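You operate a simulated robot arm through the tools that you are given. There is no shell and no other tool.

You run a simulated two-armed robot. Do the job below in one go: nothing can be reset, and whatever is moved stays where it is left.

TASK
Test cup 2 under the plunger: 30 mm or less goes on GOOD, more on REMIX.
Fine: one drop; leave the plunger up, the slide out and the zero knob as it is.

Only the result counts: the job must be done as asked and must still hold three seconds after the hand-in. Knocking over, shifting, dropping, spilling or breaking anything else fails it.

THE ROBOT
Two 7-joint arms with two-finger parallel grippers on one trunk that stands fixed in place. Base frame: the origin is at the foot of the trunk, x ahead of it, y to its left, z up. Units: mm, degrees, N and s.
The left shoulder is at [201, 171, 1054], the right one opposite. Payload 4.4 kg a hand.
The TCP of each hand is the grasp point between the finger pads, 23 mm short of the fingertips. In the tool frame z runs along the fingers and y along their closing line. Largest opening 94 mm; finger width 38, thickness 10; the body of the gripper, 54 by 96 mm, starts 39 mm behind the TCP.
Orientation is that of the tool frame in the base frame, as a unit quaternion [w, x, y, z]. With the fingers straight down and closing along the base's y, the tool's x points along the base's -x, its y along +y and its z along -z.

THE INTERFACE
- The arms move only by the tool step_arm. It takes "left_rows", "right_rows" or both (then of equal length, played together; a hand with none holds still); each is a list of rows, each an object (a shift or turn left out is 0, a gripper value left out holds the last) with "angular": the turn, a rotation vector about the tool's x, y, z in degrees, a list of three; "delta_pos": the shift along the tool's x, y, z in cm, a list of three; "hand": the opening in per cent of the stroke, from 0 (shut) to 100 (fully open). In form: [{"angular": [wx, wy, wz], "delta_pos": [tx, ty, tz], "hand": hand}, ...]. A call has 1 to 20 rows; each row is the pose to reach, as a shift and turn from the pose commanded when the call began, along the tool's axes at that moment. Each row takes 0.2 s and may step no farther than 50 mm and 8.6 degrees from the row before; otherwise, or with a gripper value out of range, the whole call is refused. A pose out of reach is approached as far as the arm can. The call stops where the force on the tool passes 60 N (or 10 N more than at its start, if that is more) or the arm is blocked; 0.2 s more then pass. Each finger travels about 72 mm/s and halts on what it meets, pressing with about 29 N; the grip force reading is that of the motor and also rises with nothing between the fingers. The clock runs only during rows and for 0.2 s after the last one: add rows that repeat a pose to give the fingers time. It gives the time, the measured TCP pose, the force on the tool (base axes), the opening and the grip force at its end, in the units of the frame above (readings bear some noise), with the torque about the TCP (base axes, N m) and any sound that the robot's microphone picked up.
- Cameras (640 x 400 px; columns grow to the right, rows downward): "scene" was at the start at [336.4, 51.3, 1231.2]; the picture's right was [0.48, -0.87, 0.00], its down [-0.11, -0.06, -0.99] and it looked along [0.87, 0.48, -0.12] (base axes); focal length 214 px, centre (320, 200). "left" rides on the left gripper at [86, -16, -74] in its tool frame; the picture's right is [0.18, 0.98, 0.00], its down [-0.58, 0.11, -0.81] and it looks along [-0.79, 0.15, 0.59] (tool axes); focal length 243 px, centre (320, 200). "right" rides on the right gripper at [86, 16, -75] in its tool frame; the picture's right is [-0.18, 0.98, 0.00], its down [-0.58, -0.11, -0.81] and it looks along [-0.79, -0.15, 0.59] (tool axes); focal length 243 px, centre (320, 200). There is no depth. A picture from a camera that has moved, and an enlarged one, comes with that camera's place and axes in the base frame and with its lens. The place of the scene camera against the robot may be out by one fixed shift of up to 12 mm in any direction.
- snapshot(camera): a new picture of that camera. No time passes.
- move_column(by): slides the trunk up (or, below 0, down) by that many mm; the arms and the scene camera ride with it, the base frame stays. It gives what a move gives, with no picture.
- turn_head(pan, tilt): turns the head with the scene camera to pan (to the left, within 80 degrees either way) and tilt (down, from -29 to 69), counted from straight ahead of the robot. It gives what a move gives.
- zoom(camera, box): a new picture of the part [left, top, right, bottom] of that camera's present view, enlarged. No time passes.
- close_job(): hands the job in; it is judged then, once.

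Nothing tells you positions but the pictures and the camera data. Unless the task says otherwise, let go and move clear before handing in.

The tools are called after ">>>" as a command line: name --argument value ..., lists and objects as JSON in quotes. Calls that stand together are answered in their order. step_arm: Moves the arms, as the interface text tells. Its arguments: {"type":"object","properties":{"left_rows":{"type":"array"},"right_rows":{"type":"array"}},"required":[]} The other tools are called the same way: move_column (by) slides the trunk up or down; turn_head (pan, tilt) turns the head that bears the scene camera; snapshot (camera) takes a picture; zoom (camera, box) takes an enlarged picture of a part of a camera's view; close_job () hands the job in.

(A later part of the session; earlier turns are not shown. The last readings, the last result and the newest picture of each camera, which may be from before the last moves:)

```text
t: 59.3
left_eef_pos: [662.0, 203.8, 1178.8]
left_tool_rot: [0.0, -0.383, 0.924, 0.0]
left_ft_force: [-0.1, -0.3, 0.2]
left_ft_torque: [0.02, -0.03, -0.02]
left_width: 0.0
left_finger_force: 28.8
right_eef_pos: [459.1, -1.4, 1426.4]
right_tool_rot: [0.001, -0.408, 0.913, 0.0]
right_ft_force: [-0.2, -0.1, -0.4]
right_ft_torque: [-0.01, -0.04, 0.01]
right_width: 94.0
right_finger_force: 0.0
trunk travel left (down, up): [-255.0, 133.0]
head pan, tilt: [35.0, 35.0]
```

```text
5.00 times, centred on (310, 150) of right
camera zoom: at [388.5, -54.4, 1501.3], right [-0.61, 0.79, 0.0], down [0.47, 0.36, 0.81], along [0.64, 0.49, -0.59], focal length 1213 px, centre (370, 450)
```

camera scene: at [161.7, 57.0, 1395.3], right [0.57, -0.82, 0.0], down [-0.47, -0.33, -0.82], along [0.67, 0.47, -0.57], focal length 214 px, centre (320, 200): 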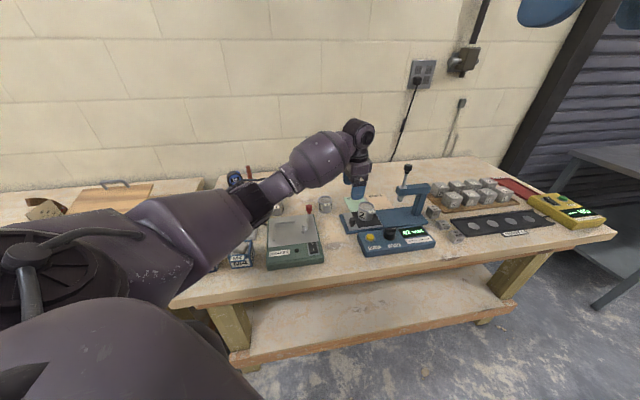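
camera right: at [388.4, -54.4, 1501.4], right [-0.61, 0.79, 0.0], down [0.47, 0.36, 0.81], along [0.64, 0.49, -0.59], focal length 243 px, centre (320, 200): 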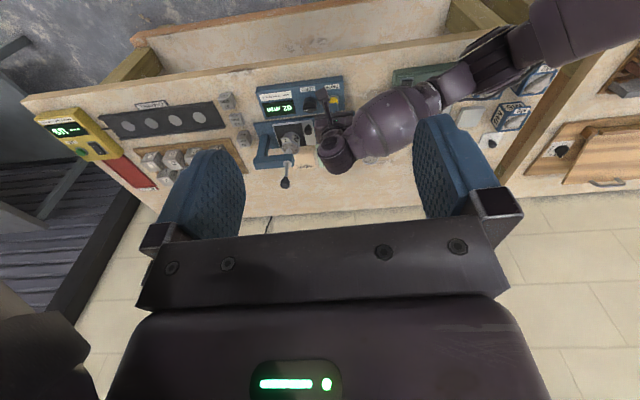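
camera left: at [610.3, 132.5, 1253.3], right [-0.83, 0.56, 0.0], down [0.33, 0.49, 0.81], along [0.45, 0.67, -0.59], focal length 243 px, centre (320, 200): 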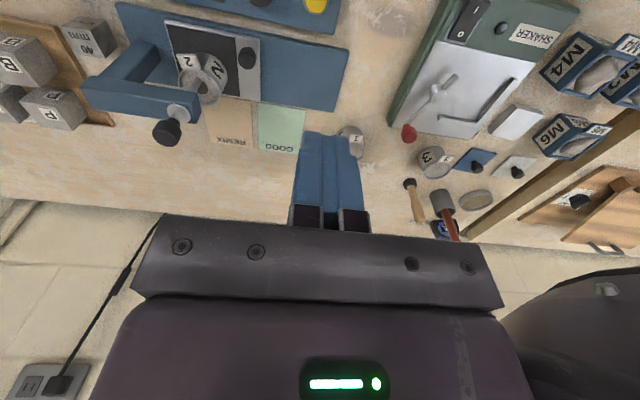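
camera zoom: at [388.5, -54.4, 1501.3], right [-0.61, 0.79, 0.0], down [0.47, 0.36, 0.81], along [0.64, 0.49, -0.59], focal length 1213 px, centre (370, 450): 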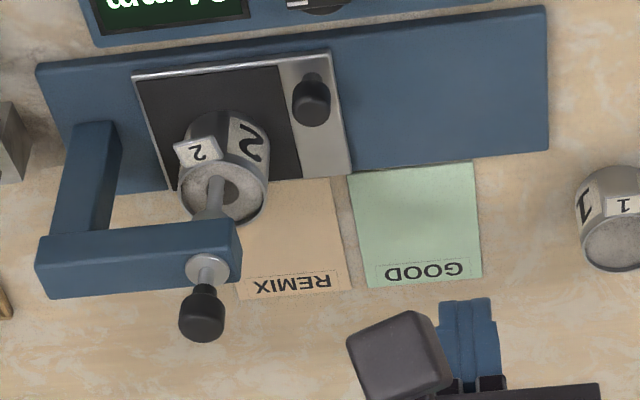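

The reading is steady at 24 mm and the ball has sunk fully into the mix, so cup 2 goes on GOOD. To reach the plunger knob I'll lower the trunk by 110 mm (the hand is high enough at 1179).

>>> move_column --by -110

>>> snapshot --camera "right"

>>> snapshot --camera "scene"

```text
t: 60.8
left_eef_pos: [662.7, 204.8, 1073.7]
left_tool_rot: [0.002, -0.384, 0.923, -0.002]
left_ft_force: [0.0, -1.0, 0.6]
left_ft_torque: [-0.04, -0.01, 0.01]
left_width: 0.0
left_finger_force: 29.1
right_eef_pos: [456.1, -1.9, 1317.9]
right_tool_rot: [0.001, -0.407, 0.913, 0.001]
right_ft_force: [-1.0, -0.1, 0.7]
right_ft_torque: [-0.01, -0.01, -0.02]
right_width: 94.0
right_finger_force: 0.1
trunk travel left (down, up): [-145.0, 243.0]
head pan, tilt: [35.0, 35.0]
```

```text
taken
camera right: at [385.8, -55.1, 1392.9], right [-0.61, 0.79, 0.0], down [0.47, 0.36, 0.81], along [0.64, 0.49, -0.59], focal length 243 px, centre (320, 200)
```

right: 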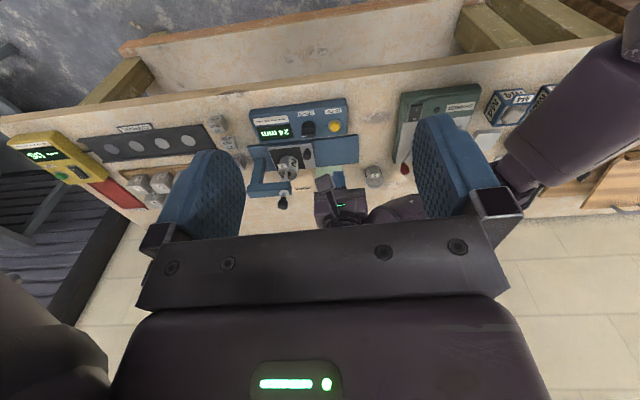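

```text
taken
camera scene: at [255.8, 56.9, 1274.3], right [0.57, -0.82, 0.0], down [-0.47, -0.33, -0.82], along [0.67, 0.47, -0.57], focal length 214 px, centre (320, 200)
```

scene: 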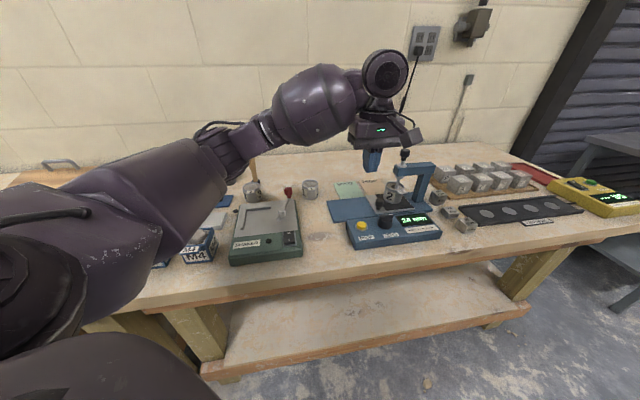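

Everything is clear. I'll rise slightly and move above the plunger's black knob with the fingers part open.

>>> step_arm --left_rows '[{"delta_pos": [-0.4, -0.5, -2.0], "hand": 60}, {"delta_pos": [-1.2, -1.5, -4.6], "hand": 60}, {"delta_pos": [-2.4, -3.0, -4.6], "hand": 60}, {"delta_pos": [-3.6, -4.5, -4.6], "hand": 60}, {"delta_pos": [-4.8, -6.0, -4.6], "hand": 60}, {"delta_pos": [-6.0, -7.5, -4.6], "hand": 60}, {"delta_pos": [-7.2, -9.0, -4.6], "hand": 60}, {"delta_pos": [-8.4, -10.5, -4.6], "hand": 60}, {"delta_pos": [-9.6, -12.0, -4.6], "hand": 60}, {"delta_pos": [-10.8, -13.5, -4.6], "hand": 60}, {"delta_pos": [-12.0, -15.0, -4.6], "hand": 60}, {"delta_pos": [-12.0, -15.0, -4.6], "hand": 60}]'

>>> snapshot --camera "left"

>>> snapshot --camera "scene"

>>> snapshot --camera "right"

```text
t: 63.4
left_eef_pos: [853.7, 184.6, 1116.5]
left_tool_rot: [0.0, -0.382, 0.924, 0.0]
left_ft_force: [-0.8, 0.0, 0.4]
left_ft_torque: [0.03, 0.0, 0.01]
left_width: 56.7
left_finger_force: 0.1
right_eef_pos: [458.4, -1.1, 1316.8]
right_tool_rot: [0.0, -0.407, 0.914, 0.0]
right_ft_force: [0.1, -0.2, 0.3]
right_ft_torque: [-0.03, -0.01, -0.02]
right_width: 94.1
right_finger_force: 0.2
trunk travel left (down, up): [-145.0, 243.0]
head pan, tilt: [35.0, 35.0]
```

```text
taken
camera left: at [802.6, 111.4, 1189.7], right [-0.83, 0.56, 0.0], down [0.33, 0.49, 0.81], along [0.46, 0.67, -0.59], focal length 243 px, centre (320, 200)
```

left: 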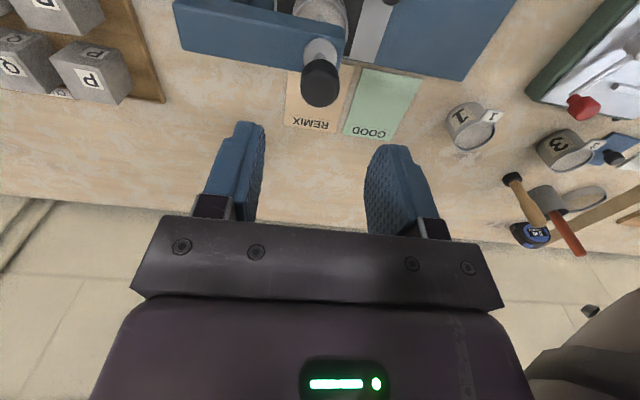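

```text
taken
camera scene: at [257.6, 57.1, 1273.5], right [0.57, -0.82, 0.0], down [-0.47, -0.33, -0.82], along [0.67, 0.47, -0.57], focal length 214 px, centre (320, 200)
```

scene: 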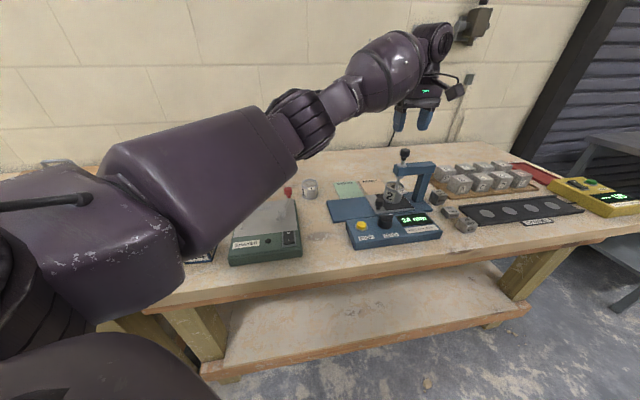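

```text
taken
camera right: at [388.7, -54.8, 1391.3], right [-0.61, 0.79, 0.0], down [0.47, 0.36, 0.81], along [0.64, 0.49, -0.59], focal length 243 px, centre (320, 200)
```

right: 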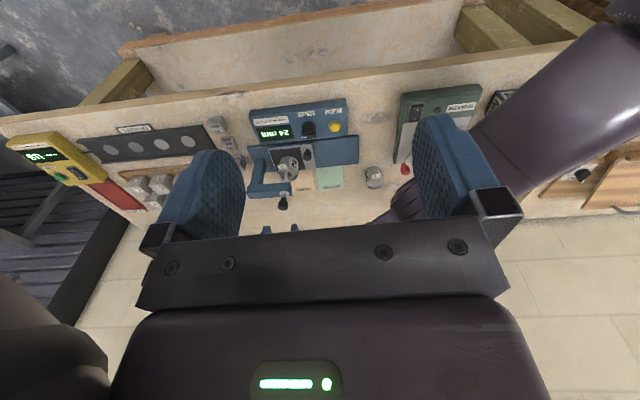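

The tool is directly above the plunger knob. I'll lower in two stages.

>>> step_arm --left_rows '[{"delta_pos": [0, 0, 1.5]}, {"delta_pos": [0, 0, 3.0]}, {"delta_pos": [0, 0, 4.5]}, {"delta_pos": [0, 0, 5.0]}, {"delta_pos": [0, 0, 5.0]}]'

>>> snapshot --camera "left"

>>> zoom --camera "scene" --box '[360, 90, 460, 220]'

```text
t: 64.5
left_eef_pos: [856.6, 182.1, 1065.2]
left_tool_rot: [0.0, -0.384, 0.923, 0.0]
left_ft_force: [-0.4, 0.4, 0.8]
left_ft_torque: [-0.02, 0.0, 0.02]
left_width: 56.2
left_finger_force: 0.0
right_eef_pos: [458.7, -0.5, 1315.7]
right_tool_rot: [0.0, -0.408, 0.913, 0.001]
right_ft_force: [0.0, -0.2, 0.0]
right_ft_torque: [0.0, 0.02, 0.02]
right_width: 94.0
right_finger_force: 0.1
trunk travel left (down, up): [-145.0, 243.0]
head pan, tilt: [35.0, 35.0]
```

```text
taken
camera left: at [804.8, 110.3, 1139.5], right [-0.83, 0.56, 0.0], down [0.33, 0.49, 0.81], along [0.45, 0.67, -0.59], focal length 243 px, centre (320, 200)
```

left: 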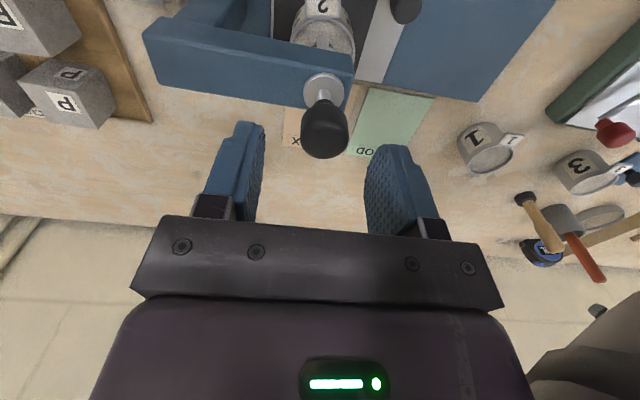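

```text
3.08 times, centred on (410, 155) of scene
camera zoom: at [257.6, 57.0, 1273.5], right [0.57, -0.82, 0.0], down [-0.47, -0.33, -0.82], along [0.67, 0.47, -0.57], focal length 660 px, centre (43, 338)
```

zoom: 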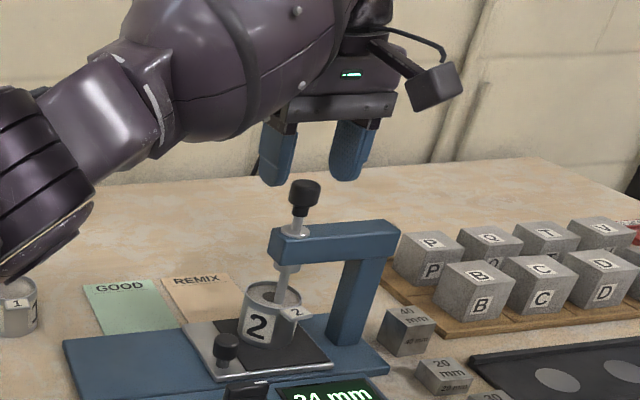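

>>> step_arm --left_rows '[{"delta_pos": [0, 0, 0.8]}, {"delta_pos": [0, 0, 1.6]}, {"delta_pos": [0, 0, 2.2]}, {"delta_pos": [0, 0, 2.2]}]'

>>> zoom --camera "left" --box '[180, 40, 460, 230]'

>>> zoom --camera "scene" --box '[380, 110, 440, 200]'

```text
t: 65.5
left_eef_pos: [856.3, 184.7, 1043.6]
left_tool_rot: [0.0, -0.383, 0.924, 0.0]
left_ft_force: [0.9, -0.2, 0.1]
left_ft_torque: [-0.02, 0.04, -0.01]
left_width: 56.3
left_finger_force: 0.1
right_eef_pos: [459.9, -1.6, 1317.2]
right_tool_rot: [-0.001, -0.407, 0.913, 0.0]
right_ft_force: [0.0, -0.6, 0.1]
right_ft_torque: [0.02, -0.03, -0.02]
right_width: 93.9
right_finger_force: 0.0
trunk travel left (down, up): [-145.0, 243.0]
head pan, tilt: [35.0, 35.0]
```

```text
2.11 times, centred on (320, 135) of left
camera zoom: at [804.3, 111.0, 1117.5], right [-0.83, 0.56, 0.0], down [0.33, 0.49, 0.81], along [0.45, 0.67, -0.59], focal length 511 px, centre (320, 337)
```

zoom: 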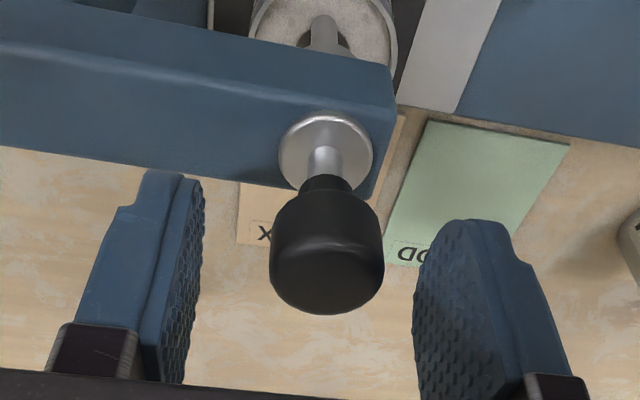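

```text
4.44 times, centred on (410, 155) of scene
camera zoom: at [257.6, 57.0, 1273.5], right [0.57, -0.82, 0.0], down [-0.47, -0.33, -0.82], along [0.67, 0.47, -0.57], focal length 953 px, centre (-80, 400)
```

zoom: 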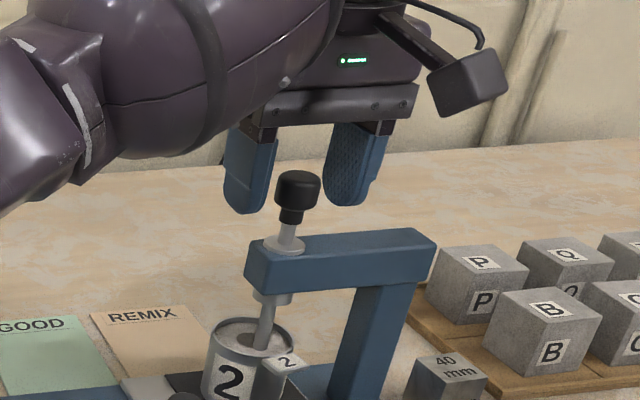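

The knob is centred between the fingers. I'll lower 9 mm more and close on it.

>>> step_arm --left_rows '[{"delta_pos": [0.2, 0.05, 0.5]}, {"delta_pos": [0.2, 0.05, 0.9]}, {"delta_pos": [0.2, 0.05, 0.9]}, {"delta_pos": [0.2, 0.05, 0.9], "hand": 15}, {"delta_pos": [0.2, 0.05, 0.9], "hand": 15}, {"delta_pos": [0.2, 0.05, 0.9], "hand": 15}, {"delta_pos": [0.2, 0.05, 0.9], "hand": 15}]'

>>> zoom --camera "left" --box '[180, 40, 460, 230]'

>>> zoom --camera "scene" --box '[380, 110, 440, 230]'

```text
t: 67.2
left_eef_pos: [854.0, 182.6, 1035.0]
left_tool_rot: [0.0, -0.383, 0.924, 0.0]
left_ft_force: [-6.3, 3.9, -0.3]
left_ft_torque: [-0.12, 0.27, 0.0]
left_width: 25.3
left_finger_force: 44.7
right_eef_pos: [458.6, -0.4, 1317.9]
right_tool_rot: [0.0, -0.408, 0.913, 0.001]
right_ft_force: [-0.2, 0.2, 0.4]
right_ft_torque: [0.03, 0.01, -0.01]
right_width: 94.0
right_finger_force: 0.0
trunk travel left (down, up): [-145.0, 243.0]
head pan, tilt: [35.0, 35.0]
```

```text
2.11 times, centred on (320, 135) of left
camera zoom: at [802.9, 110.3, 1108.8], right [-0.83, 0.56, 0.0], down [0.33, 0.49, 0.81], along [0.45, 0.67, -0.59], focal length 511 px, centre (320, 337)
```

zoom: 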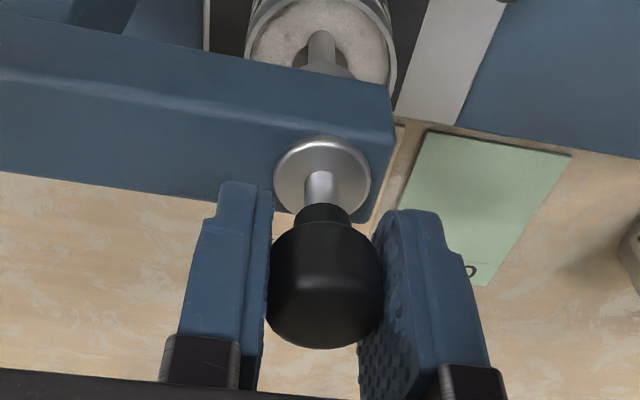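

```text
3.33 times, centred on (410, 170) of scene
camera zoom: at [257.1, 57.4, 1273.5], right [0.57, -0.82, 0.0], down [-0.47, -0.33, -0.82], along [0.67, 0.47, -0.57], focal length 715 px, centre (20, 300)
```

zoom: 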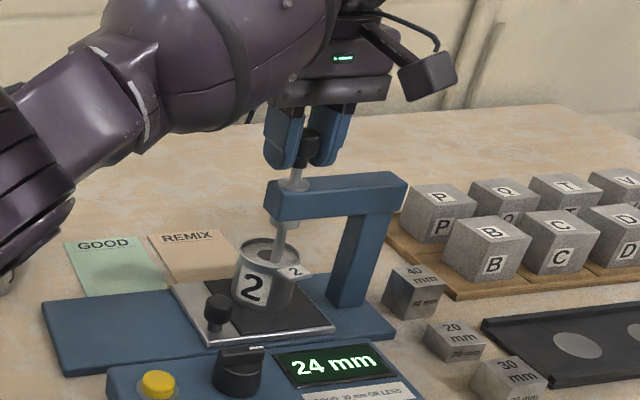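

The plunger knob is gripped. I'll raise it straight up slowly and listen for a latch.

>>> step_arm --left_rows '[{"delta_pos": [0, 0.06, -0.3]}, {"delta_pos": [0, 0.06, -0.7]}, {"delta_pos": [0, 0.06, -1.2]}, {"delta_pos": [0, 0.06, -1.7]}, {"delta_pos": [0, 0.06, -2.2]}, {"delta_pos": [0, 0.06, -2.7]}, {"delta_pos": [0, 0.06, -3.2]}, {"delta_pos": [0, 0.06, -3.2]}]'

>>> zoom --camera "scene" --box '[380, 110, 440, 230]'

```text
t: 69.0
left_eef_pos: [853.7, 182.5, 1067.3]
left_tool_rot: [0.0, -0.382, 0.924, 0.0]
left_ft_force: [4.0, -5.4, -1.8]
left_ft_torque: [0.02, -0.16, 0.01]
left_width: 25.3
left_finger_force: 45.5
right_eef_pos: [459.3, -2.5, 1316.9]
right_tool_rot: [0.0, -0.407, 0.913, 0.002]
right_ft_force: [0.5, -0.4, 0.5]
right_ft_torque: [0.01, 0.02, -0.01]
right_width: 94.1
right_finger_force: 0.0
trunk travel left (down, up): [-145.0, 243.0]
head pan, tilt: [35.0, 35.0]
```

```text
3.33 times, centred on (410, 170) of scene
camera zoom: at [258.3, 56.4, 1273.3], right [0.57, -0.82, 0.0], down [-0.47, -0.33, -0.82], along [0.67, 0.47, -0.57], focal length 715 px, centre (20, 300)
```

zoom: 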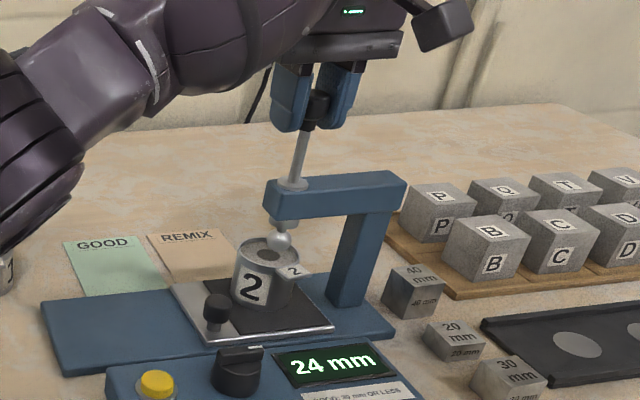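

The plunger rises with the hand and the display holds the 24 mm result. I'll lift the last few millimetres until it latches.

>>> step_arm --left_rows '[{"delta_pos": [0, -0.03, -0.2]}, {"delta_pos": [0, -0.03, -0.4]}, {"delta_pos": [0, -0.03, -0.6]}, {"delta_pos": [0, -0.03, -0.7]}, {"delta_pos": [0, -0.03, -0.7]}]'

>>> zoom --camera "scene" --box '[380, 110, 440, 230]'

```text
t: 70.2
left_eef_pos: [853.9, 182.7, 1073.2]
left_tool_rot: [-0.001, -0.384, 0.923, 0.0]
left_ft_force: [-1.4, -4.4, -10.4]
left_ft_torque: [0.67, -0.55, 0.1]
left_width: 25.3
left_finger_force: 44.5
right_eef_pos: [459.9, -1.0, 1314.6]
right_tool_rot: [-0.001, -0.408, 0.913, 0.001]
right_ft_force: [0.1, -0.5, -0.1]
right_ft_torque: [0.01, -0.01, 0.02]
right_width: 94.1
right_finger_force: 0.0
trunk travel left (down, up): [-145.0, 243.0]
head pan, tilt: [35.0, 35.0]
```

```text
3.33 times, centred on (410, 170) of scene
camera zoom: at [258.6, 56.8, 1273.0], right [0.57, -0.82, 0.0], down [-0.47, -0.33, -0.82], along [0.67, 0.47, -0.57], focal length 715 px, centre (20, 300)
```

zoom: 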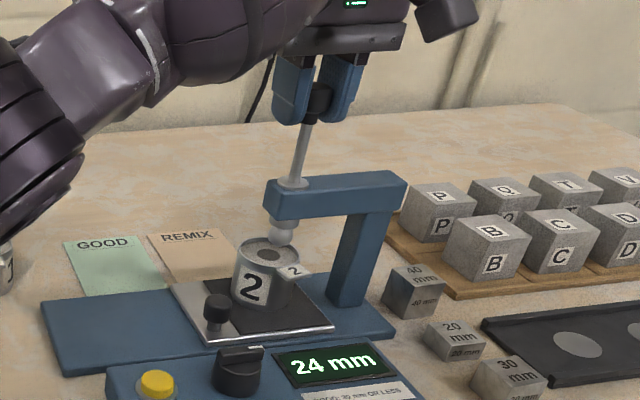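

Resistance is building at about 38 mm of lift, which is the top of travel. I'll pull slightly more to make sure it latches.

>>> step_arm --left_rows '[{"delta_pos": [0, 0, -0.2]}, {"delta_pos": [0, 0, -0.4]}, {"delta_pos": [0, 0, -0.4]}]'

```text
t: 71.0
left_eef_pos: [853.7, 181.8, 1073.4]
left_tool_rot: [-0.004, -0.383, 0.924, 0.002]
left_ft_force: [-14.8, -6.5, -30.8]
left_ft_torque: [0.41, -0.39, -0.02]
left_width: 25.2
left_finger_force: 44.7
right_eef_pos: [461.1, -2.3, 1314.6]
right_tool_rot: [-0.002, -0.408, 0.913, 0.001]
right_ft_force: [0.2, -0.5, 0.1]
right_ft_torque: [0.02, -0.02, 0.02]
right_width: 94.1
right_finger_force: 0.1
trunk travel left (down, up): [-145.0, 243.0]
head pan, tilt: [35.0, 35.0]
```

It is at a hard stop. I'll relax downward to see whether the plunger stays up on its own.

>>> step_arm --left_rows '[{"delta_pos": [0, 0, 0.3]}, {"delta_pos": [0, 0, 0.6]}, {"delta_pos": [0, 0, 0.8]}, {"delta_pos": [0, 0, 0.8]}]'

```text
t: 72.0
left_eef_pos: [853.9, 184.2, 1072.4]
left_tool_rot: [0.002, -0.383, 0.924, -0.002]
left_ft_force: [2.7, -5.7, -1.6]
left_ft_torque: [-0.63, 0.55, 0.05]
left_width: 25.3
left_finger_force: 45.2
right_eef_pos: [459.1, -1.2, 1316.5]
right_tool_rot: [0.0, -0.408, 0.913, -0.001]
right_ft_force: [0.2, -0.6, 0.3]
right_ft_torque: [-0.02, 0.02, 0.01]
right_width: 93.8
right_finger_force: 0.0
trunk travel left (down, up): [-145.0, 243.0]
head pan, tilt: [35.0, 35.0]
```

>>> step_arm --left_rows '[{"delta_pos": [0, 0, 0.15]}, {"delta_pos": [0, 0, 0.3]}, {"delta_pos": [0, 0, 0.3]}]'

>>> zoom --camera "scene" --box '[380, 110, 440, 230]'

```text
t: 72.8
left_eef_pos: [853.8, 182.7, 1067.8]
left_tool_rot: [0.001, -0.384, 0.923, 0.001]
left_ft_force: [9.4, -1.2, 2.7]
left_ft_torque: [0.84, -1.02, 0.09]
left_width: 25.4
left_finger_force: 45.0
right_eef_pos: [459.0, -1.9, 1315.8]
right_tool_rot: [0.0, -0.408, 0.913, 0.001]
right_ft_force: [1.0, 0.1, 0.0]
right_ft_torque: [-0.02, 0.0, 0.01]
right_width: 94.0
right_finger_force: 0.0
trunk travel left (down, up): [-145.0, 243.0]
head pan, tilt: [35.0, 35.0]
```

```text
3.33 times, centred on (410, 170) of scene
camera zoom: at [258.3, 56.7, 1273.4], right [0.57, -0.82, 0.0], down [-0.47, -0.33, -0.82], along [0.67, 0.47, -0.57], focal length 715 px, centre (20, 300)
```

zoom: 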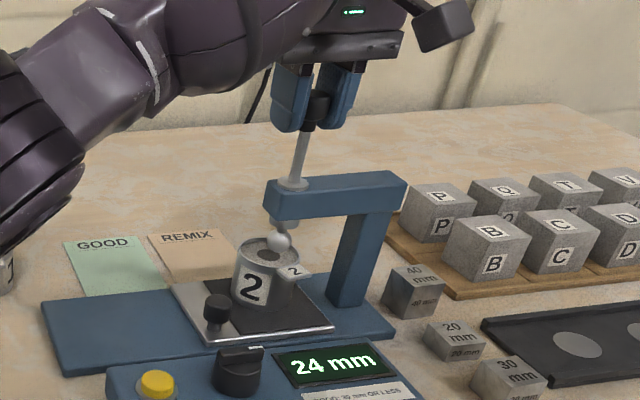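

The plunger followed the hand down 5 mm, so I'm not sure it is latched. I'll bring it back up near the top, centre the sideways load, and read the vertical force.

>>> step_arm --left_rows '[{"delta_pos": [-0.06, -0.08, -0.15]}, {"delta_pos": [-0.06, -0.08, -0.35]}, {"delta_pos": [-0.06, -0.08, -0.45]}, {"delta_pos": [-0.06, -0.08, -0.45]}, {"delta_pos": [-0.06, -0.08, -0.45]}, {"delta_pos": [-0.06, -0.08, -0.45]}]'

>>> zoom --camera "scene" --box '[380, 110, 440, 230]'

```text
t: 74.2
left_eef_pos: [852.9, 182.9, 1072.1]
left_tool_rot: [-0.001, -0.384, 0.923, 0.0]
left_ft_force: [-5.3, 5.0, -3.4]
left_ft_torque: [-0.75, 1.04, -0.04]
left_width: 25.4
left_finger_force: 44.9
right_eef_pos: [458.7, -0.5, 1316.7]
right_tool_rot: [0.0, -0.407, 0.913, 0.0]
right_ft_force: [-0.1, -0.1, -0.4]
right_ft_torque: [0.0, 0.0, -0.03]
right_width: 93.9
right_finger_force: 0.1
trunk travel left (down, up): [-145.0, 243.0]
head pan, tilt: [35.0, 35.0]
```

```text
3.33 times, centred on (410, 170) of scene
camera zoom: at [257.5, 57.7, 1273.5], right [0.57, -0.82, 0.0], down [-0.47, -0.33, -0.82], along [0.67, 0.47, -0.57], focal length 715 px, centre (20, 300)
```

zoom: 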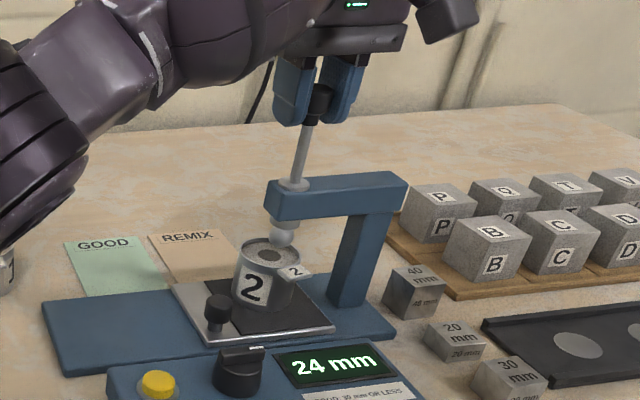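

Force readings suggest the plunger resists moving down by itself (about 3 N beyond its weight). I'll bring it against the top stop, centred, then open the fingers.

>>> step_arm --left_rows '[{"delta_pos": [0.03, 0.04, -0.1]}, {"delta_pos": [0.03, 0.04, -0.2]}, {"delta_pos": [0.03, 0.04, -0.3]}, {"delta_pos": [0.03, 0.04, -0.3]}, {"delta_pos": [0.03, 0.04, -0.3]}]'

```text
t: 75.3
left_eef_pos: [854.4, 182.7, 1073.2]
left_tool_rot: [-0.001, -0.382, 0.924, 0.001]
left_ft_force: [-4.9, -5.2, -13.9]
left_ft_torque: [0.61, -0.72, -0.07]
left_width: 25.5
left_finger_force: 45.2
right_eef_pos: [460.8, -1.1, 1315.6]
right_tool_rot: [-0.001, -0.408, 0.913, 0.001]
right_ft_force: [0.3, -0.8, 0.1]
right_ft_torque: [-0.01, 0.02, -0.03]
right_width: 93.8
right_finger_force: 0.1
trunk travel left (down, up): [-145.0, 243.0]
head pan, tilt: [35.0, 35.0]
```

The plunger is against its top stop with a light upward pull. Opening the fingers now.

>>> step_arm --left_rows '[{"hand": 65}, {"hand": 65}, {"hand": 65}]'

>>> zoom --camera "scene" --box '[380, 110, 440, 230]'

>>> zoom --camera "left" --box '[180, 40, 460, 230]'

```text
t: 76.2
left_eef_pos: [853.9, 184.2, 1076.7]
left_tool_rot: [0.0, -0.384, 0.923, -0.001]
left_ft_force: [-0.1, -0.9, -0.5]
left_ft_torque: [-0.02, 0.02, -0.02]
left_width: 61.2
left_finger_force: 0.1
right_eef_pos: [459.3, -1.0, 1316.3]
right_tool_rot: [0.0, -0.407, 0.913, 0.0]
right_ft_force: [-0.2, -0.3, 0.6]
right_ft_torque: [-0.01, 0.0, 0.02]
right_width: 93.9
right_finger_force: 0.1
trunk travel left (down, up): [-145.0, 243.0]
head pan, tilt: [35.0, 35.0]
```

```text
3.33 times, centred on (410, 170) of scene
camera zoom: at [257.4, 56.9, 1273.6], right [0.57, -0.82, 0.0], down [-0.47, -0.33, -0.82], along [0.67, 0.47, -0.57], focal length 715 px, centre (20, 300)
```

zoom: 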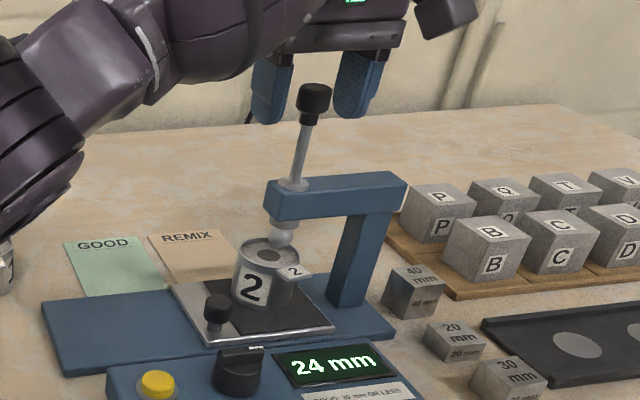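

```text
2.11 times, centred on (320, 135) of left
camera zoom: at [802.2, 111.2, 1149.4], right [-0.83, 0.56, 0.0], down [0.33, 0.49, 0.81], along [0.46, 0.67, -0.59], focal length 511 px, centre (320, 337)
```

zoom: 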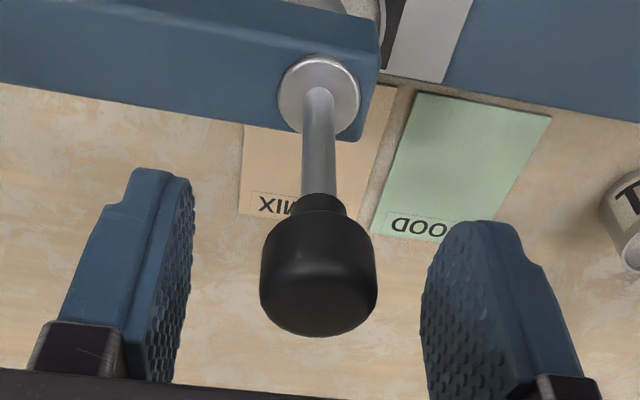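

The plunger stays up by itself. I'll raise the hand clear and move back over the slide knob, turning the hand back to the slide-gripping angle.

>>> step_arm --left_rows '[{"delta_pos": [0, 0, -2.0], "hand": 65}, {"delta_pos": [0, 0, -5.0]}, {"delta_pos": [0, 0, -8.0]}, {"delta_pos": [0, 0, -10.0]}, {"delta_pos": [0.5, 1.2, -10.0], "angular": [0, 0, 7.5]}, {"delta_pos": [1.0, 2.4, -10.0], "angular": [0, 0, 15]}, {"delta_pos": [1.5, 3.6, -10.0], "angular": [0, 0, 22.5]}, {"delta_pos": [2.0, 4.8, -10.0], "angular": [0, 0, 30]}, {"delta_pos": [2.7, 6.0, -10.0], "angular": [0, 0, 37.5]}, {"delta_pos": [3.4, 7.2, -10.0], "angular": [0, 0, 45]}, {"delta_pos": [3.4, 7.2, -10.0], "angular": [0, 0, 45]}]'

>>> zoom --camera "scene" --box '[320, 60, 460, 250]'

>>> snapshot --camera "right"

```text
t: 78.5
left_eef_pos: [780.6, 211.9, 1174.4]
left_tool_rot: [-0.001, 0.0, 1.0, 0.0]
left_ft_force: [-0.2, 0.0, -0.8]
left_ft_torque: [-0.03, 0.02, -0.01]
left_width: 60.9
left_finger_force: 0.0
right_eef_pos: [459.8, -0.7, 1316.5]
right_tool_rot: [-0.001, -0.408, 0.913, 0.001]
right_ft_force: [0.7, 0.5, 0.0]
right_ft_torque: [0.01, -0.01, 0.0]
right_width: 94.0
right_finger_force: 0.1
trunk travel left (down, up): [-145.0, 243.0]
head pan, tilt: [35.0, 35.0]
```

```text
2.11 times, centred on (390, 155) of scene
camera zoom: at [257.9, 57.0, 1273.3], right [0.57, -0.82, 0.0], down [-0.47, -0.33, -0.82], along [0.67, 0.47, -0.57], focal length 452 px, centre (173, 295)
```

zoom: 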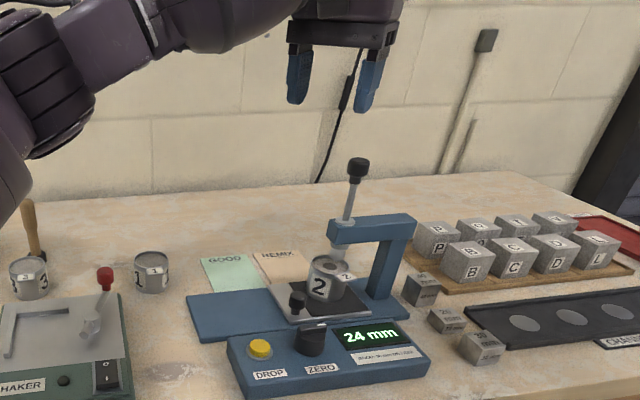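

```text
taken
camera right: at [389.0, -54.8, 1391.1], right [-0.61, 0.79, 0.0], down [0.47, 0.36, 0.81], along [0.64, 0.49, -0.59], focal length 243 px, centre (320, 200)
```

right: 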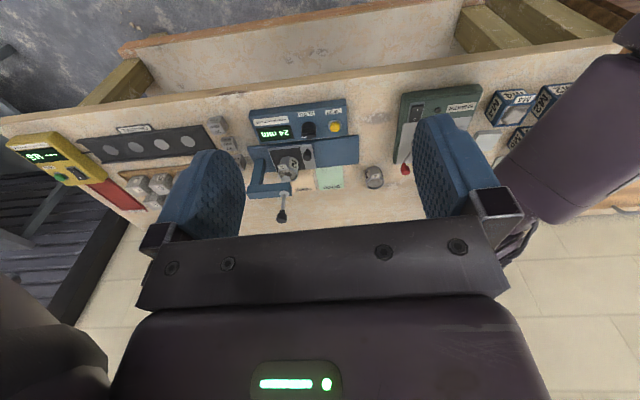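

The plunger remains up. I'll raise the trunk 110 mm again for the slide work, since that posture kept the forearm clear.

>>> move_column --by 110

>>> step_arm --left_rows '[{"angular": [0, 0, 7.5], "delta_pos": [0, 0, 2.0], "hand": 50}, {"angular": [0, 0, 15], "delta_pos": [0, 0, 5.0]}, {"angular": [0, 0, 22.5], "delta_pos": [0, 0, 8.5]}, {"angular": [0, 0, 30], "delta_pos": [0, 0, 12.0]}, {"angular": [0, 0, 37.5], "delta_pos": [0, 0, 15.5]}, {"angular": [0, 0, 45], "delta_pos": [0, 0, 18.5]}, {"angular": [0, 0, 45], "delta_pos": [0, 0, 21.0]}, {"angular": [0, 0, 45], "delta_pos": [0, 0, 21.0]}]'

>>> zoom --camera "scene" --box '[320, 110, 450, 250]'

>>> zoom --camera "right" --box '[230, 70, 400, 220]'

>>> snapshot --camera "left"

```text
t: 80.0
left_eef_pos: [779.9, 210.6, 1282.0]
left_tool_rot: [-0.001, -0.001, 1.0, 0.0]
left_ft_force: [-0.4, -0.1, 0.3]
left_ft_torque: [-0.01, -0.02, -0.03]
left_width: 61.1
left_finger_force: 0.0
right_eef_pos: [460.1, -1.0, 1425.3]
right_tool_rot: [-0.001, -0.407, 0.913, 0.0]
right_ft_force: [0.4, -0.9, 0.0]
right_ft_torque: [-0.02, 0.02, 0.01]
right_width: 93.8
right_finger_force: 0.2
trunk travel left (down, up): [-255.0, 133.0]
head pan, tilt: [35.0, 35.0]
```

```text
t: 81.8
left_eef_pos: [776.8, 208.4, 1074.5]
left_tool_rot: [0.001, 0.383, 0.924, -0.001]
left_ft_force: [0.4, 0.0, -0.3]
left_ft_torque: [0.02, 0.0, 0.0]
left_width: 47.1
left_finger_force: 0.1
right_eef_pos: [458.8, -1.0, 1425.0]
right_tool_rot: [0.0, -0.408, 0.913, 0.0]
right_ft_force: [-0.1, -0.5, 0.0]
right_ft_torque: [0.01, 0.0, -0.02]
right_width: 94.0
right_finger_force: 0.0
trunk travel left (down, up): [-255.0, 133.0]
head pan, tilt: [35.0, 35.0]
```

```text
2.86 times, centred on (385, 180) of scene
camera zoom: at [161.2, 56.9, 1395.5], right [0.57, -0.82, 0.0], down [-0.47, -0.33, -0.82], along [0.67, 0.47, -0.57], focal length 613 px, centre (134, 257)
```

zoom: 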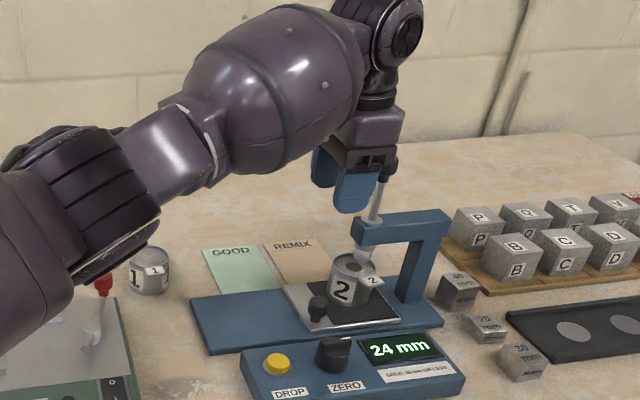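

```text
2.67 times, centred on (315, 145) of right
camera zoom: at [388.3, -54.9, 1501.5], right [-0.61, 0.79, 0.0], down [0.47, 0.36, 0.81], along [0.64, 0.49, -0.59], focal length 647 px, centre (333, 347)
```

zoom: 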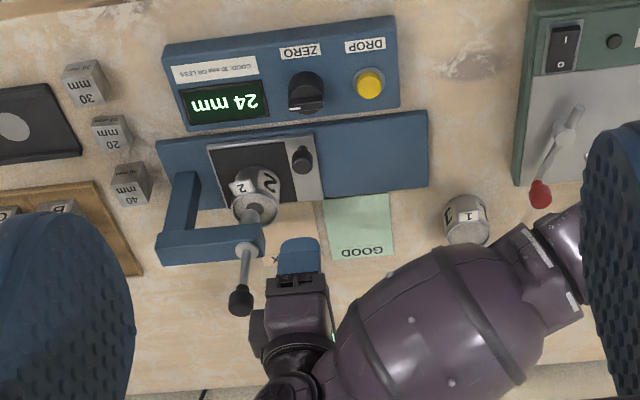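

```text
taken
camera left: at [703.3, 258.8, 1148.0], right [0.56, 0.83, 0.0], down [0.49, -0.33, 0.81], along [0.67, -0.46, -0.59], focal length 243 px, centre (320, 200)
```

left: 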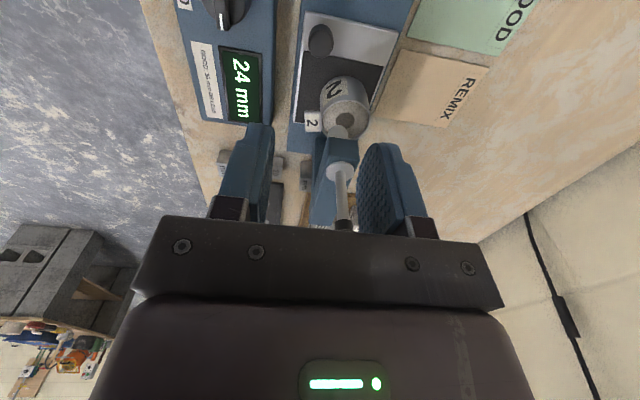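

The slide knob lies right below, about 7–9 mm ahead as before. I'll narrow the fingers and descend around it.

>>> step_arm --left_rows '[{"delta_pos": [0, 0.1, 3.0], "hand": 40}, {"delta_pos": [0, 0.1, 6.5]}, {"delta_pos": [0, 0.1, 10.0]}, {"delta_pos": [0, 0.1, 13.0]}, {"delta_pos": [0, 0.1, 15.0]}, {"delta_pos": [0, 0.1, 15.0]}]'

>>> snapshot --camera "left"

>>> zoom --camera "scene" --box '[340, 150, 440, 250]'

```text
t: 83.2
left_eef_pos: [777.1, 210.1, 925.7]
left_tool_rot: [0.0, 0.382, 0.924, 0.0]
left_ft_force: [0.3, -0.2, 0.4]
left_ft_torque: [0.0, -0.01, 0.01]
left_width: 37.5
left_finger_force: 0.1
right_eef_pos: [459.3, -1.8, 1426.9]
right_tool_rot: [0.0, -0.407, 0.913, 0.001]
right_ft_force: [-0.5, 0.4, -0.8]
right_ft_torque: [0.01, -0.02, 0.04]
right_width: 94.3
right_finger_force: 0.1
trunk travel left (down, up): [-255.0, 133.0]
head pan, tilt: [35.0, 35.0]
```

```text
taken
camera left: at [703.0, 259.6, 999.9], right [0.56, 0.83, 0.0], down [0.49, -0.33, 0.81], along [0.67, -0.46, -0.59], focal length 243 px, centre (320, 200)
```

left: 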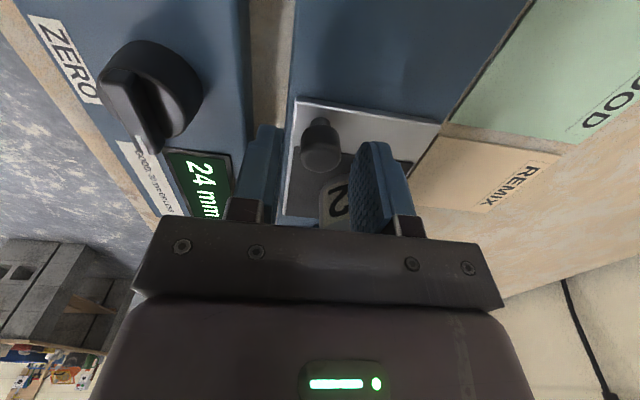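

```text
4.00 times, centred on (390, 200) of scene
camera zoom: at [161.5, 56.9, 1395.4], right [0.57, -0.82, 0.0], down [-0.47, -0.33, -0.82], along [0.67, 0.47, -0.57], focal length 858 px, centre (40, 200)
```

zoom: 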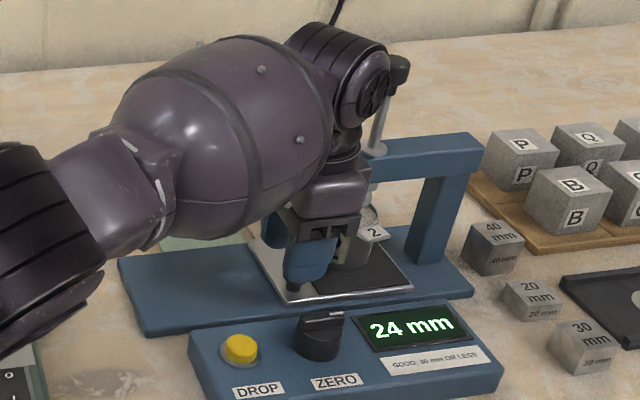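

>>> step_arm --left_rows '[{"delta_pos": [0, 0, 0.8]}, {"delta_pos": [0, 0, 1.6]}, {"delta_pos": [0, 0, 2.1]}, {"delta_pos": [0, 0, 2.1]}]'

>>> snapshot --camera "left"

```text
t: 84.2
left_eef_pos: [779.0, 211.1, 904.1]
left_tool_rot: [0.001, 0.383, 0.924, 0.0]
left_ft_force: [-0.2, -0.3, -0.1]
left_ft_torque: [0.02, 0.02, 0.01]
left_width: 37.6
left_finger_force: 0.0
right_eef_pos: [459.5, -1.3, 1426.4]
right_tool_rot: [0.0, -0.407, 0.913, 0.0]
right_ft_force: [1.2, -0.8, 0.1]
right_ft_torque: [-0.02, 0.02, 0.0]
right_width: 93.9
right_finger_force: 0.0
trunk travel left (down, up): [-255.0, 133.0]
head pan, tilt: [35.0, 35.0]
```

```text
taken
camera left: at [705.1, 260.0, 977.2], right [0.56, 0.83, 0.0], down [0.49, -0.33, 0.81], along [0.67, -0.46, -0.59], focal length 243 px, centre (320, 200)
```

left: 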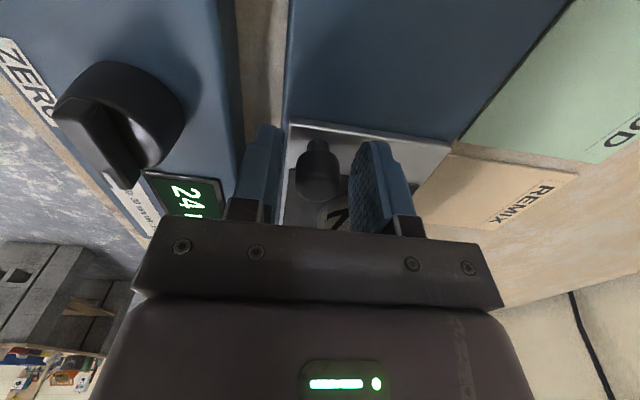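

The knob is between the fingers again. I'll grip it and draw the slide back out slowly.

>>> step_arm --left_rows '[{"hand": 12}, {"hand": 12}, {"hand": 12}, {"hand": 12}]'

>>> step_arm --left_rows '[{"delta_pos": [0.2, 0, 0]}, {"delta_pos": [0.5, 0, 0]}, {"delta_pos": [0.9, 0, 0]}, {"delta_pos": [1.4, 0, 0]}, {"delta_pos": [2.0, 0, 0]}, {"delta_pos": [2.6, 0, 0]}, {"delta_pos": [3.2, 0, 0]}, {"delta_pos": [3.8, 0, 0]}, {"delta_pos": [4.4, 0, 0]}, {"delta_pos": [4.8, 0, 0]}, {"delta_pos": [5.0, 0, 0]}, {"delta_pos": [5.0, 0, 0]}]'

>>> zoom --camera "scene" --box '[340, 150, 440, 250]'

>>> zoom --camera "right" --box '[230, 70, 400, 220]'

```text
t: 85.2
left_eef_pos: [780.5, 210.3, 903.0]
left_tool_rot: [0.0, 0.382, 0.924, 0.0]
left_ft_force: [1.7, 2.6, 0.9]
left_ft_torque: [0.04, -0.09, 0.03]
left_width: 23.2
left_finger_force: 44.7
right_eef_pos: [458.7, -1.4, 1426.9]
right_tool_rot: [-0.001, -0.408, 0.913, 0.0]
right_ft_force: [1.2, 0.2, -0.1]
right_ft_torque: [0.03, -0.01, 0.03]
right_width: 94.0
right_finger_force: 0.1
trunk travel left (down, up): [-255.0, 133.0]
head pan, tilt: [35.0, 35.0]
```

```text
t: 87.8
left_eef_pos: [744.8, 245.4, 902.9]
left_tool_rot: [-0.001, 0.382, 0.924, 0.0]
left_ft_force: [0.4, 0.0, -0.2]
left_ft_torque: [0.14, 0.15, 0.01]
left_width: 23.3
left_finger_force: 45.4
right_eef_pos: [459.5, -1.6, 1425.9]
right_tool_rot: [0.0, -0.408, 0.913, 0.0]
right_ft_force: [0.4, 0.8, -0.3]
right_ft_torque: [-0.03, 0.0, 0.04]
right_width: 94.0
right_finger_force: 0.2
trunk travel left (down, up): [-255.0, 133.0]
head pan, tilt: [35.0, 35.0]
```

```text
4.00 times, centred on (390, 200) of scene
camera zoom: at [161.8, 57.0, 1395.3], right [0.57, -0.82, 0.0], down [-0.47, -0.33, -0.82], along [0.67, 0.47, -0.57], focal length 858 px, centre (40, 200)
```

zoom: 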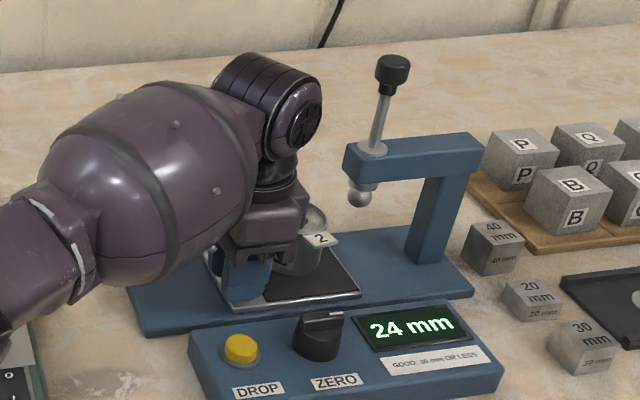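

```text
2.67 times, centred on (315, 145) of right
camera zoom: at [388.8, -54.9, 1501.2], right [-0.61, 0.79, 0.0], down [0.47, 0.36, 0.81], along [0.64, 0.49, -0.59], focal length 647 px, centre (333, 347)
```

zoom: 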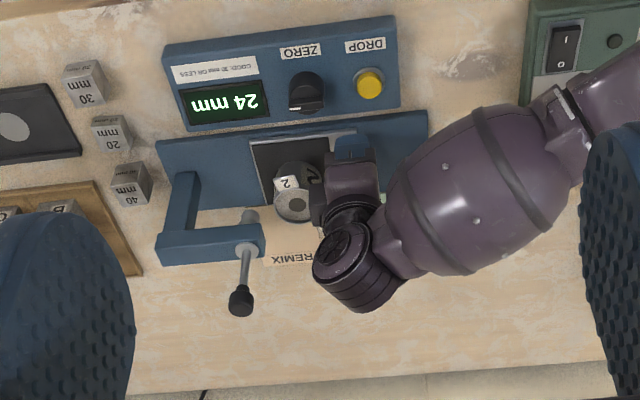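

Sliding out smoothly; the plunger stays up. Continuing the next 58 mm.

>>> step_arm --left_rows '[{"delta_pos": [0.2, 0, 0]}, {"delta_pos": [0.5, 0, 0]}, {"delta_pos": [0.9, 0, 0]}, {"delta_pos": [1.4, -0.03, 0]}, {"delta_pos": [2.0, -0.05, 0]}, {"delta_pos": [2.6, -0.07, 0]}, {"delta_pos": [3.2, -0.08, 0]}, {"delta_pos": [3.8, -0.1, 0]}, {"delta_pos": [4.4, -0.1, 0]}, {"delta_pos": [5.0, -0.1, 0]}, {"delta_pos": [5.5, -0.1, 0]}, {"delta_pos": [5.8, -0.1, 0]}, {"delta_pos": [5.8, -0.1, 0]}]'

>>> zoom --camera "right" --box '[230, 70, 400, 220]'

```text
t: 90.6
left_eef_pos: [704.0, 286.7, 904.1]
left_tool_rot: [-0.001, 0.382, 0.924, 0.0]
left_ft_force: [7.1, 6.7, -5.9]
left_ft_torque: [0.38, 0.14, 0.09]
left_width: 23.2
left_finger_force: 44.9
right_eef_pos: [459.2, -0.3, 1426.3]
right_tool_rot: [-0.001, -0.407, 0.913, 0.001]
right_ft_force: [0.1, 0.3, -0.7]
right_ft_torque: [0.0, 0.01, 0.02]
right_width: 94.0
right_finger_force: 0.0
trunk travel left (down, up): [-255.0, 133.0]
head pan, tilt: [35.0, 35.0]
```

```text
2.67 times, centred on (315, 145) of right
camera zoom: at [390.1, -53.9, 1500.9], right [-0.61, 0.79, 0.0], down [0.47, 0.36, 0.81], along [0.64, 0.49, -0.59], focal length 647 px, centre (333, 347)
```

zoom: 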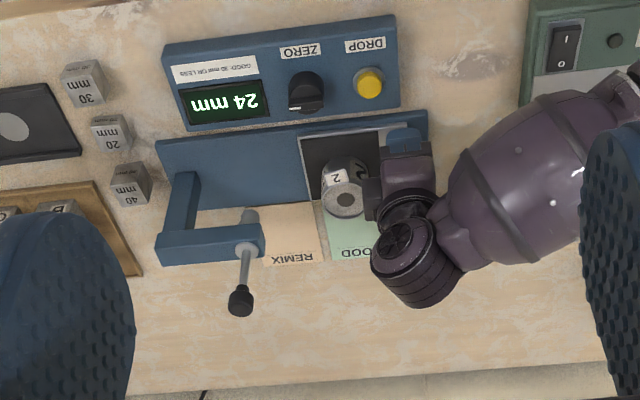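

About 108 mm out; a little more to the outer stop.

>>> step_arm --left_rows '[{"delta_pos": [0.3, 0.08, 0]}, {"delta_pos": [0.6, 0.1, 0]}, {"delta_pos": [0.9, 0.1, 0]}, {"delta_pos": [1.2, 0.1, 0]}, {"delta_pos": [1.3, 0.1, 0]}, {"delta_pos": [1.3, 0.1, 0]}]'

>>> zoom --camera "right" --box '[230, 70, 400, 220]'

```text
t: 92.0
left_eef_pos: [694.9, 295.5, 903.3]
left_tool_rot: [0.001, 0.383, 0.924, 0.0]
left_ft_force: [7.4, -3.8, -2.9]
left_ft_torque: [0.3, 0.14, -0.03]
left_width: 22.9
left_finger_force: 45.0
right_eef_pos: [461.0, -1.3, 1425.6]
right_tool_rot: [0.0, -0.409, 0.913, 0.001]
right_ft_force: [0.2, -0.5, -0.3]
right_ft_torque: [0.02, 0.01, 0.0]
right_width: 93.9
right_finger_force: 0.1
trunk travel left (down, up): [-255.0, 133.0]
head pan, tilt: [35.0, 35.0]
```

```text
2.67 times, centred on (315, 145) of right
camera zoom: at [389.9, -55.2, 1500.9], right [-0.61, 0.79, 0.0], down [0.47, 0.36, 0.81], along [0.64, 0.49, -0.59], focal length 647 px, centre (333, 347)
```

zoom: 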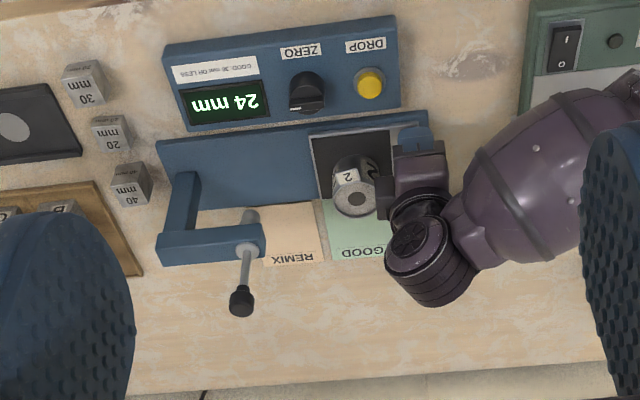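

>>> step_arm --left_rows '[{"delta_pos": [0.2, 0, 0]}, {"delta_pos": [0.4, 0, 0]}, {"delta_pos": [0.4, 0, 0]}]'

```text
t: 92.8
left_eef_pos: [694.0, 294.7, 903.6]
left_tool_rot: [0.003, 0.384, 0.923, -0.002]
left_ft_force: [27.2, -21.3, -5.9]
left_ft_torque: [-0.57, -0.69, -0.06]
left_width: 23.1
left_finger_force: 45.1
right_eef_pos: [462.9, -2.3, 1425.4]
right_tool_rot: [-0.001, -0.407, 0.914, 0.001]
right_ft_force: [0.6, -0.5, 0.2]
right_ft_torque: [0.02, 0.01, -0.02]
right_width: 94.0
right_finger_force: 0.0
trunk travel left (down, up): [-255.0, 133.0]
head pan, tilt: [35.0, 35.0]
```

The outer stop is reached. I'll relax the pull, release, and rise.

>>> step_arm --left_rows '[{"delta_pos": [-0.2, 0, 0]}, {"delta_pos": [-0.42, 0, 0]}, {"delta_pos": [-0.42, 0, 0]}, {"delta_pos": [-0.42, 0, 0], "hand": 25}, {"delta_pos": [-0.42, 0, 0], "hand": 40}, {"delta_pos": [-0.42, 0, 0], "hand": 40}]'

>>> snapshot --camera "left"

```text
t: 94.2
left_eef_pos: [694.2, 296.2, 902.9]
left_tool_rot: [0.0, 0.382, 0.924, -0.001]
left_ft_force: [0.7, 0.6, 0.3]
left_ft_torque: [-0.01, 0.01, -0.02]
left_width: 37.5
left_finger_force: 0.0
right_eef_pos: [460.3, -0.7, 1426.5]
right_tool_rot: [0.0, -0.407, 0.913, 0.0]
right_ft_force: [-0.5, 1.1, 0.0]
right_ft_torque: [0.0, 0.01, 0.04]
right_width: 94.2
right_finger_force: 0.1
trunk travel left (down, up): [-255.0, 133.0]
head pan, tilt: [35.0, 35.0]
```

```text
taken
camera left: at [620.9, 345.7, 976.8], right [0.56, 0.83, 0.0], down [0.49, -0.33, 0.81], along [0.67, -0.45, -0.59], focal length 243 px, centre (320, 200)
```

left: 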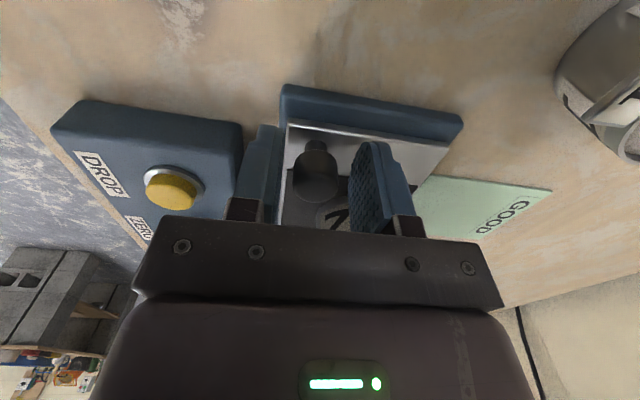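

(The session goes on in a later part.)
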